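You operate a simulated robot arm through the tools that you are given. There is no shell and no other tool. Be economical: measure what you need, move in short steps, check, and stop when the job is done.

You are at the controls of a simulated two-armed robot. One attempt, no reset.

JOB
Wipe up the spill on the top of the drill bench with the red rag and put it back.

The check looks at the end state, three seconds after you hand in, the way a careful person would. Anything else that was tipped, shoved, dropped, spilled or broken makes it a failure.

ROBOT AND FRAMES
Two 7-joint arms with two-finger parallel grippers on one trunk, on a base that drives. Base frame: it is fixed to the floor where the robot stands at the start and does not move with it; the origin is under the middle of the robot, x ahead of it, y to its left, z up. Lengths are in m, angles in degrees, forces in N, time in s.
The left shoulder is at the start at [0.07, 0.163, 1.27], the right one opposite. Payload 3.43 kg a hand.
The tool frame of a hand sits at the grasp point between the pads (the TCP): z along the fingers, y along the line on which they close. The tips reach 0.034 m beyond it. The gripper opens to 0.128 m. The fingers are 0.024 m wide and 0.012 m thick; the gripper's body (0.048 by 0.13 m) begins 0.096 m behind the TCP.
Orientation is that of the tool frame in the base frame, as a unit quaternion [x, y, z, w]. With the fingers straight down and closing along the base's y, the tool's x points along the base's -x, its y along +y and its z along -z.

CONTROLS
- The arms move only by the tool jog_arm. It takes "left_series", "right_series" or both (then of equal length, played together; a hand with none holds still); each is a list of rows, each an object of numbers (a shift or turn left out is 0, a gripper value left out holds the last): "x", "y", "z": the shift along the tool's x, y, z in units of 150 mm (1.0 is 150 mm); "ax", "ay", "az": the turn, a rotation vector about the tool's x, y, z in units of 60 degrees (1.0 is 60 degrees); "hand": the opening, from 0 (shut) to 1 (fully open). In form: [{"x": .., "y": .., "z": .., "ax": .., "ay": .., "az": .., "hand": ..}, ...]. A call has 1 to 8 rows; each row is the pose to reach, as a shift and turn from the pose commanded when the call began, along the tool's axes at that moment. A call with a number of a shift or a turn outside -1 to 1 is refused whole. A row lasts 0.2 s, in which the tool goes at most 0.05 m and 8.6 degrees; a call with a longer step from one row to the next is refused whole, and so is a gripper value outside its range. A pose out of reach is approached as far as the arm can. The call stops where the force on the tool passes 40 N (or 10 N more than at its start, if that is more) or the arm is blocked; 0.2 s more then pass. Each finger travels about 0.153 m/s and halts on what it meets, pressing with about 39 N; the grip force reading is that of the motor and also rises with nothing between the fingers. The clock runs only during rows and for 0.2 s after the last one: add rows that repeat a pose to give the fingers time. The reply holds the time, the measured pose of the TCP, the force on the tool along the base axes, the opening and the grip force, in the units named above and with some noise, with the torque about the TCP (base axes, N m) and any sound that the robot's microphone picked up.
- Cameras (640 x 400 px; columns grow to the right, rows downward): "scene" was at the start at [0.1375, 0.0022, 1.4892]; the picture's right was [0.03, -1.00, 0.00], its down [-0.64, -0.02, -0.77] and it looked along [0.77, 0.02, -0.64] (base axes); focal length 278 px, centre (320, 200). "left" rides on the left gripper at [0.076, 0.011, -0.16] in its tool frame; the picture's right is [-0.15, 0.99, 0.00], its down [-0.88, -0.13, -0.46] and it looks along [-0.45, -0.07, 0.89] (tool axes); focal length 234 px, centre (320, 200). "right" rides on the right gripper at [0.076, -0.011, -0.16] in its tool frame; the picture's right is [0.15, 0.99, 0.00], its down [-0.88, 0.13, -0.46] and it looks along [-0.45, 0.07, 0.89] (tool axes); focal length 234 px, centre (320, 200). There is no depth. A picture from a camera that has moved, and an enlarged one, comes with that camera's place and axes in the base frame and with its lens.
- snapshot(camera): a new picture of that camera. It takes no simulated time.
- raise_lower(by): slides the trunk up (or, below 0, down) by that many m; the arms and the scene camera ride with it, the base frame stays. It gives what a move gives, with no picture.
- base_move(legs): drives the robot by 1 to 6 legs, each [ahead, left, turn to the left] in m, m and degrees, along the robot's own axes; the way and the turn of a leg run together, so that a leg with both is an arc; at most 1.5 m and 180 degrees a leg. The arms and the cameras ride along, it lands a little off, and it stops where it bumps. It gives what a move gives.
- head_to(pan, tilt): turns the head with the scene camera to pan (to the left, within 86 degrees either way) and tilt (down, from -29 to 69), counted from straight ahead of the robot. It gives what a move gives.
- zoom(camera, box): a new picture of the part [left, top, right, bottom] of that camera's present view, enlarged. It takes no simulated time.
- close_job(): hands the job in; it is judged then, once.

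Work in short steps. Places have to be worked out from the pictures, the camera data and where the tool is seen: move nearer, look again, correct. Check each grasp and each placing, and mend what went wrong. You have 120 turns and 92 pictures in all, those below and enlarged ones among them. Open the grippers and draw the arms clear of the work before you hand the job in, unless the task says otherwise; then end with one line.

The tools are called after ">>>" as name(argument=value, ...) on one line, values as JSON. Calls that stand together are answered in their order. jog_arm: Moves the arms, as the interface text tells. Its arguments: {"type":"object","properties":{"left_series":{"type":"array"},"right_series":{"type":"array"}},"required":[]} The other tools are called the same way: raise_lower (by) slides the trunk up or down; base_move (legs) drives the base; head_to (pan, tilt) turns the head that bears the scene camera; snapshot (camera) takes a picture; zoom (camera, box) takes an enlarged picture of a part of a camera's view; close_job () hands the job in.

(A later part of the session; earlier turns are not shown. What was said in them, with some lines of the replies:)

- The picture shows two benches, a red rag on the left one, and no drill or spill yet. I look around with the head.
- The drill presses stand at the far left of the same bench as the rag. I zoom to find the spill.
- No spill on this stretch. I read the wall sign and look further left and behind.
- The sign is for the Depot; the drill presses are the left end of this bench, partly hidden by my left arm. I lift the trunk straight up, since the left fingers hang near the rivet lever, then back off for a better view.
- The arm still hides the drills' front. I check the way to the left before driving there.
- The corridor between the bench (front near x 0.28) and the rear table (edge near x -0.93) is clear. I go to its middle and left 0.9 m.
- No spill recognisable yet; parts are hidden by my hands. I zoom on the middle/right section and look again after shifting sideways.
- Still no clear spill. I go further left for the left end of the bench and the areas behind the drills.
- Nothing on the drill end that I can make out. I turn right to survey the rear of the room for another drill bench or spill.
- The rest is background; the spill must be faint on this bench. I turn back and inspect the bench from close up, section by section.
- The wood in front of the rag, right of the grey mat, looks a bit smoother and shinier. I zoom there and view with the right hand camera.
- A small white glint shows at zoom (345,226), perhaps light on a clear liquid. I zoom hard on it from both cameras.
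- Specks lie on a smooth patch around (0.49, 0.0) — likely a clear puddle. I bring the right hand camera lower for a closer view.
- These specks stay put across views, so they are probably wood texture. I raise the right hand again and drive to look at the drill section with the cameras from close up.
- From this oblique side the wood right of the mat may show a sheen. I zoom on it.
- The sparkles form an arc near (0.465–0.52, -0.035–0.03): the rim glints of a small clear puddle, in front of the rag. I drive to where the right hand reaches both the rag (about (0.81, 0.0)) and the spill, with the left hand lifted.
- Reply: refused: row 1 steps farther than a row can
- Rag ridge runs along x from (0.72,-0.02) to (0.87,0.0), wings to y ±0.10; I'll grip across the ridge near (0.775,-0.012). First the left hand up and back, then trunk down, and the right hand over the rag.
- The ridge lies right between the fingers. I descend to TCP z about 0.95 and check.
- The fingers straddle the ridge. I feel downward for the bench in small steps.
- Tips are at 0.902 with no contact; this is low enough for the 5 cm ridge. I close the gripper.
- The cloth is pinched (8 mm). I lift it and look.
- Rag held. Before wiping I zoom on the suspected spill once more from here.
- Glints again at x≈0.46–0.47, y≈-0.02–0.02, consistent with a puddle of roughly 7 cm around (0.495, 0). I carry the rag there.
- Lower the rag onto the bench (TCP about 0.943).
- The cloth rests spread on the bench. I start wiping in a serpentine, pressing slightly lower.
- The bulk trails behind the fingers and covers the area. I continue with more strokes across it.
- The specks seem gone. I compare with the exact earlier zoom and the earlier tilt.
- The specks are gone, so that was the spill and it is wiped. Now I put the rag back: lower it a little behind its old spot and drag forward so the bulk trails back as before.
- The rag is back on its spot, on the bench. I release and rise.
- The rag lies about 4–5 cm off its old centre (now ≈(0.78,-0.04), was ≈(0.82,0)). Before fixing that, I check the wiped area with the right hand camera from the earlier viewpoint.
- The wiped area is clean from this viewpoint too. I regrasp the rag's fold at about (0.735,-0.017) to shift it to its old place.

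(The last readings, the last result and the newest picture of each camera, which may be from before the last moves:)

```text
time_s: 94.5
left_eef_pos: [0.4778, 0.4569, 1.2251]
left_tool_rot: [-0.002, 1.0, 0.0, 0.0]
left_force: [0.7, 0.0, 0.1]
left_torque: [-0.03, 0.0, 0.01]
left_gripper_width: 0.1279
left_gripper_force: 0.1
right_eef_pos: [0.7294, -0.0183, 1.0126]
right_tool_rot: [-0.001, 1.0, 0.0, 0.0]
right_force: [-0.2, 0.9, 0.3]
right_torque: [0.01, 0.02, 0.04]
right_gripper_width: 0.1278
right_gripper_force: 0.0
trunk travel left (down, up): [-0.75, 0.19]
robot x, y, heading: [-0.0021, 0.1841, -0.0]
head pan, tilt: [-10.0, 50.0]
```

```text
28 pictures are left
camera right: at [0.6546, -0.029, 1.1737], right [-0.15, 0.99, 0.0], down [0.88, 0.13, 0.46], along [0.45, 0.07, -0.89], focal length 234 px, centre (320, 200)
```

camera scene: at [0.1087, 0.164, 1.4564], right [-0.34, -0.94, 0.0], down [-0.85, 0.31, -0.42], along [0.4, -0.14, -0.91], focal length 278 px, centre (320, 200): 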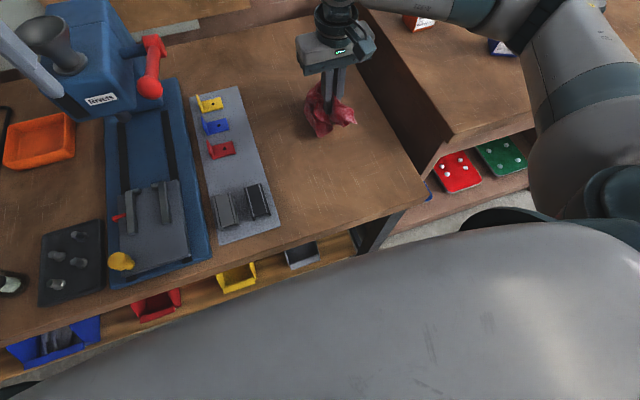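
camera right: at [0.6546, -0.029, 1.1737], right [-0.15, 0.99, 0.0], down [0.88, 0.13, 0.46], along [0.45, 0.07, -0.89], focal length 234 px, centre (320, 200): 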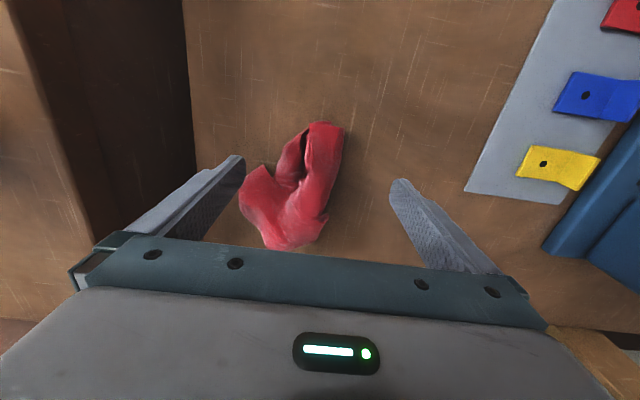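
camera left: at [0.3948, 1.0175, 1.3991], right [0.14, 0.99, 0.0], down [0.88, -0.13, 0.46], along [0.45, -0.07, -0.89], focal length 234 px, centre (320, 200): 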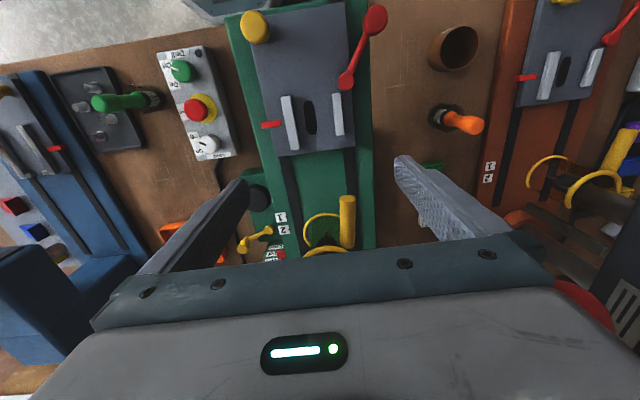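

Fold is between the fingers. Descend and close.

>>> jog_arm(right_series=[{"z": 0.25}, {"z": 0.48}, {"z": 0.48, "hand": 0.5}, {"z": 0.48, "hand": 0}, {"z": 0.48}, {"z": 0.48}, {"z": 0.48}, {"z": 0.48}])

>>> jog_arm(right_series=[{"z": -0.3}, {"z": -0.6}, {"x": -0.25, "y": 0.15, "z": -0.6}, {"x": -0.5, "y": 0.33, "z": -0.6}, {"x": -0.62, "y": 0.33, "z": -0.35}, {"x": -0.62, "y": 0.33, "z": -0.1}, {"x": -0.5, "y": 0.33}, {"x": -0.35, "y": 0.33, "z": 0.0}])

>>> zoom(camera="scene", box=[240, 60, 440, 190])

>>> snapshot(camera="right")

```text
time_s: 96.3
left_eef_pos: [0.4792, 0.457, 1.225]
left_tool_rot: [-0.001, 1.0, 0.0, 0.001]
left_force: [0.6, 0.6, 0.4]
left_torque: [0.0, 0.04, -0.02]
left_gripper_width: 0.1284
left_gripper_force: 0.0
right_eef_pos: [0.7294, -0.0171, 0.9436]
right_tool_rot: [-0.001, 1.0, 0.0, 0.0]
right_force: [1.3, -0.7, 9.9]
right_torque: [-0.05, -0.18, -0.02]
right_gripper_width: 0.0091
right_gripper_force: 39.0
trunk travel left (down, up): [-0.75, 0.19]
robot x, y, heading: [0.0027, 0.187, -0.0]
head pan, tilt: [-10.0, 50.0]
```

```text
time_s: 98.1
left_eef_pos: [0.4796, 0.4548, 1.2247]
left_tool_rot: [-0.001, 1.0, 0.001, 0.0]
left_force: [-0.4, -0.4, -0.6]
left_torque: [0.04, -0.03, 0.02]
left_gripper_width: 0.128
left_gripper_force: 0.0
right_eef_pos: [0.781, 0.0315, 0.9422]
right_tool_rot: [-0.001, 1.0, 0.0, 0.0]
right_force: [1.4, -1.1, 3.6]
right_torque: [-0.03, -0.07, 0.04]
right_gripper_width: 0.0058
right_gripper_force: 38.8
trunk travel left (down, up): [-0.75, 0.19]
robot x, y, heading: [-0.001, 0.1874, -0.1]
head pan, tilt: [-10.0, 50.0]
```

```text
3.08 times, centred on (340, 125) of scene
camera zoom: at [0.1271, 0.1701, 1.4746], right [-0.17, -0.99, 0.0], down [-0.75, 0.13, -0.64], along [0.63, -0.11, -0.77], focal length 855 px, centre (258, 431)
```

zoom: 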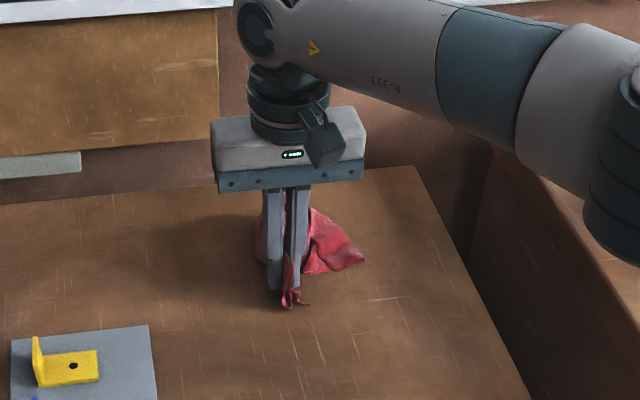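

```text
26 pictures are left
camera right: at [0.7058, 0.02, 1.1021], right [-0.15, 0.99, 0.0], down [0.88, 0.13, 0.46], along [0.45, 0.07, -0.89], focal length 234 px, centre (320, 200)
```

right: 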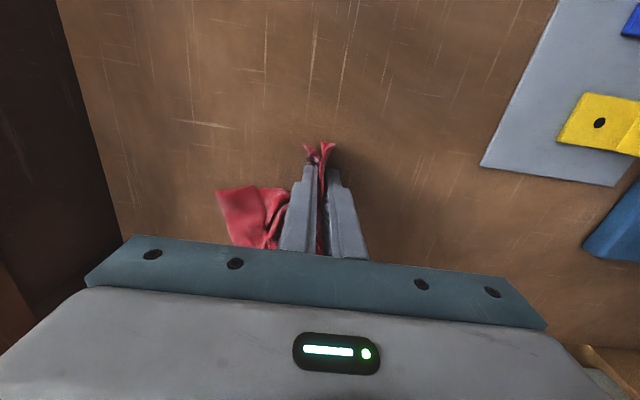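

The rag now sits around (0.82, 0.0). I release and rise.

>>> jog_arm(right_series=[{"hand": 0.2}, {"hand": 0.4}, {"hand": 0.4}, {"z": -0.2}, {"z": -0.5}, {"z": -0.8}, {"z": -1.0}, {"z": -1.0}])

>>> jog_arm(right_series=[{"x": 0.3, "hand": 1}, {"x": 0.6, "y": -0.1}, {"x": 0.8, "y": -0.3, "z": -0.15}, {"x": 0.8, "y": -0.5, "z": -0.3}, {"x": 0.8, "y": -0.5, "z": -0.3}])

>>> snapshot(camera="scene")

>>> snapshot(camera="right")

```text
time_s: 99.9
left_eef_pos: [0.4793, 0.4572, 1.2241]
left_tool_rot: [-0.002, 1.0, 0.0, 0.0]
left_force: [-0.1, 0.1, 0.5]
left_torque: [0.01, 0.01, 0.02]
left_gripper_width: 0.1281
left_gripper_force: 0.1
right_eef_pos: [0.7817, 0.0322, 1.0931]
right_tool_rot: [0.0, 1.0, 0.0, 0.0]
right_force: [1.4, 0.5, 0.2]
right_torque: [0.0, 0.01, 0.0]
right_gripper_width: 0.0511
right_gripper_force: 0.0
trunk travel left (down, up): [-0.75, 0.19]
robot x, y, heading: [0.0013, 0.1843, -0.1]
head pan, tilt: [-10.0, 50.0]
```

```text
time_s: 101.1
left_eef_pos: [0.4801, 0.4579, 1.2247]
left_tool_rot: [-0.002, 1.0, 0.0, 0.0]
left_force: [0.4, 0.3, 0.3]
left_torque: [-0.01, 0.02, 0.03]
left_gripper_width: 0.128
left_gripper_force: 0.0
right_eef_pos: [0.6626, -0.045, 1.1342]
right_tool_rot: [-0.001, 1.0, 0.0, 0.0]
right_force: [-0.2, -0.4, -0.9]
right_torque: [-0.01, 0.02, 0.04]
right_gripper_width: 0.1279
right_gripper_force: 0.2
trunk travel left (down, up): [-0.75, 0.19]
robot x, y, heading: [-0.0016, 0.1842, 0.0]
head pan, tilt: [-10.0, 50.0]
```

```text
25 pictures are left
camera scene: at [0.1287, 0.1718, 1.4744], right [-0.17, -0.99, 0.0], down [-0.76, 0.13, -0.64], along [0.63, -0.11, -0.77], focal length 278 px, centre (320, 200)
```

scene: 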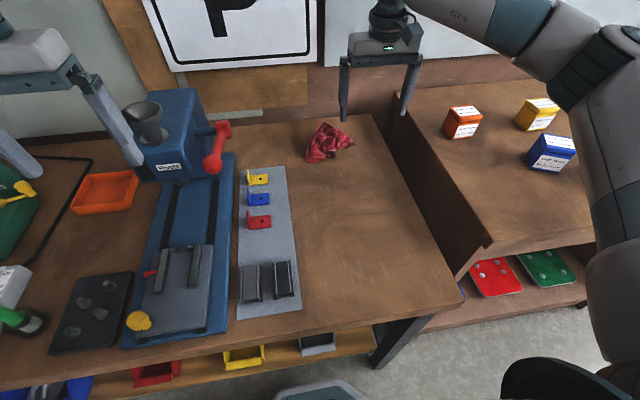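

```text
24 pictures are left
camera right: at [0.5874, -0.0553, 1.2951], right [-0.15, 0.99, 0.0], down [0.88, 0.13, 0.46], along [0.45, 0.07, -0.89], focal length 234 px, centre (320, 200)
```

right: 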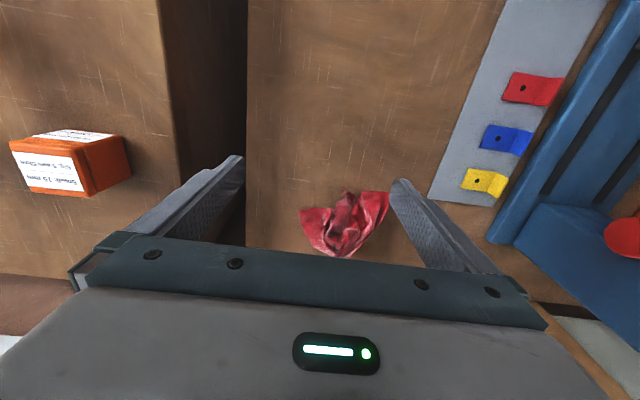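

The rag is back on its spot. I raise the trunk and back off to clear the bench, then take a last look for glints from another vantage.

>>> raise_lower(by=0.15)

>>> base_move(legs=[[-0.14, 0, 0], [0, 0.1, 0]])

>>> head_to(pan=-15, tilt=48)

>>> snapshot(camera="scene")

>>> zoom(camera="scene", box=[260, 130, 440, 300])

>>> zoom(camera="right", box=[230, 0, 430, 220])

```text
time_s: 102.8
left_eef_pos: [0.4797, 0.4564, 1.3735]
left_tool_rot: [-0.002, 1.0, 0.0, 0.0]
left_force: [-0.5, 0.8, -0.4]
left_torque: [-0.02, -0.01, 0.0]
left_gripper_width: 0.1279
left_gripper_force: 0.0
right_eef_pos: [0.6625, -0.0439, 1.2848]
right_tool_rot: [-0.001, 1.0, 0.0, 0.0]
right_force: [-1.2, 0.0, 0.8]
right_torque: [-0.02, -0.01, 0.01]
right_gripper_width: 0.1279
right_gripper_force: 0.0
trunk travel left (down, up): [-0.9, 0.04]
robot x, y, heading: [0.0015, 0.1858, 0.1]
head pan, tilt: [-10.0, 50.0]
```

```text
time_s: 104.9
left_eef_pos: [0.3405, 0.5465, 1.3758]
left_tool_rot: [0.001, 1.0, 0.002, 0.0]
left_force: [-0.2, 0.3, 0.4]
left_torque: [0.06, 0.04, 0.02]
left_gripper_width: 0.1279
left_gripper_force: 0.1
right_eef_pos: [0.5208, 0.0457, 1.2852]
right_tool_rot: [0.002, 1.0, 0.002, 0.0]
right_force: [-0.1, -1.2, -0.1]
right_torque: [0.04, 0.02, -0.02]
right_gripper_width: 0.1279
right_gripper_force: 0.0
trunk travel left (down, up): [-0.9, 0.04]
robot x, y, heading: [-0.1416, 0.284, -0.1]
head pan, tilt: [-10.0, 50.0]
```

```text
time_s: 105.6
left_eef_pos: [0.3404, 0.5499, 1.3754]
left_tool_rot: [0.001, 1.0, 0.001, 0.0]
left_force: [0.8, -0.6, 0.2]
left_torque: [0.01, 0.01, -0.02]
left_gripper_width: 0.1279
left_gripper_force: 0.1
right_eef_pos: [0.5204, 0.0482, 1.2849]
right_tool_rot: [0.002, 1.0, 0.0, 0.0]
right_force: [0.3, -1.2, -0.7]
right_torque: [0.01, 0.0, 0.0]
right_gripper_width: 0.1279
right_gripper_force: 0.0
trunk travel left (down, up): [-0.9, 0.04]
robot x, y, heading: [-0.1419, 0.2837, 0.1]
head pan, tilt: [-15.0, 48.0]
```

```text
23 pictures are left
camera scene: at [-0.0121, 0.2595, 1.6272], right [-0.26, -0.97, 0.0], down [-0.72, 0.19, -0.67], along [0.65, -0.17, -0.74], focal length 278 px, centre (320, 200)
```

scene: 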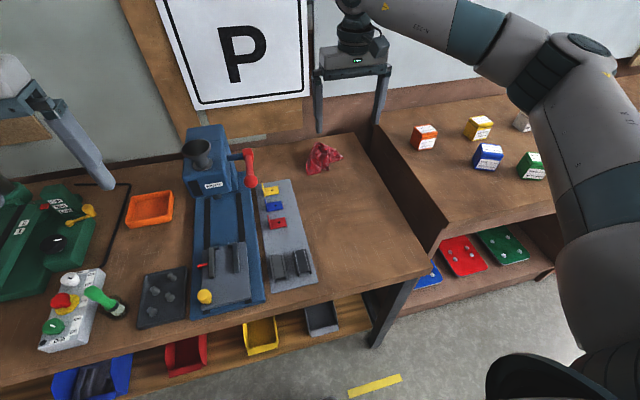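

```text
2.35 times, centred on (350, 215) of scene
camera zoom: at [-0.0121, 0.2595, 1.6272], right [-0.26, -0.97, 0.0], down [-0.72, 0.19, -0.67], along [0.65, -0.17, -0.74], focal length 654 px, centre (249, 165)
```

zoom: 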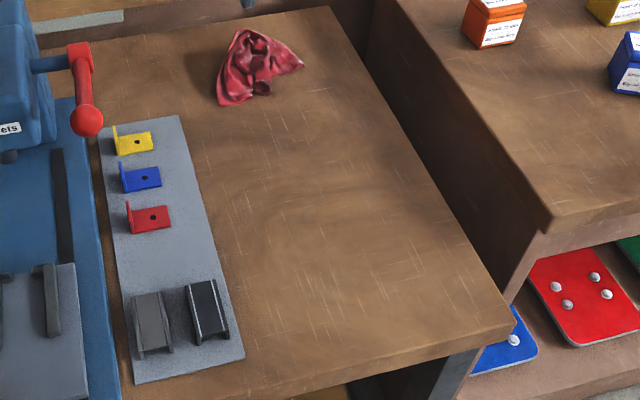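

```text
1.82 times, centred on (330, 110) of right
camera zoom: at [0.4456, 0.037, 1.4448], right [-0.14, 0.99, 0.0], down [0.88, 0.13, 0.46], along [0.45, 0.07, -0.89], focal length 426 px, centre (302, 364)
```

zoom: 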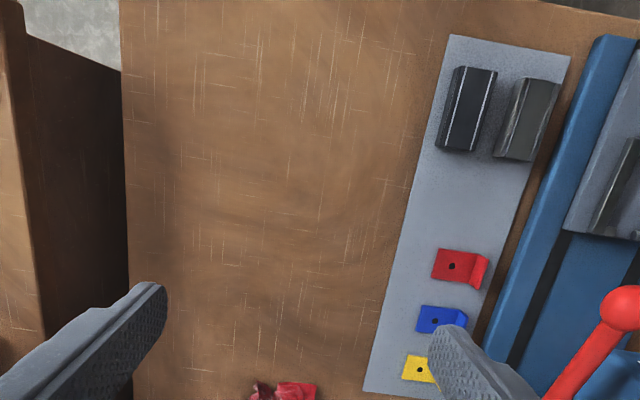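

No glints remain, the rag is back, and nothing else moved. I back a bit further clear and hand in.

>>> base_move(legs=[[-0.25, 0, 0]])

>>> close_job()

```text
time_s: 107.4
left_eef_pos: [0.094, 0.5511, 1.3734]
left_tool_rot: [0.001, 1.0, 0.0, 0.0]
left_force: [0.1, 0.3, 0.1]
left_torque: [0.0, 0.0, 0.0]
left_gripper_width: 0.1282
left_gripper_force: 0.1
right_eef_pos: [0.2742, 0.0502, 1.2833]
right_tool_rot: [0.002, 1.0, 0.0, -0.003]
right_force: [-0.1, 0.6, -0.6]
right_torque: [-0.03, 0.03, 0.01]
right_gripper_width: 0.1281
right_gripper_force: 0.1
trunk travel left (down, up): [-0.9, 0.04]
robot x, y, heading: [-0.3941, 0.2811, -0.1]
head pan, tilt: [-15.0, 48.0]
```

```text
The job is handed in.
```

I wiped up what I took to be the spill, a faint clear puddle on the drill bench that no longer shows from any view I checked, then put the red rag back where it was (though crumpled differently) and moved both arms clear.
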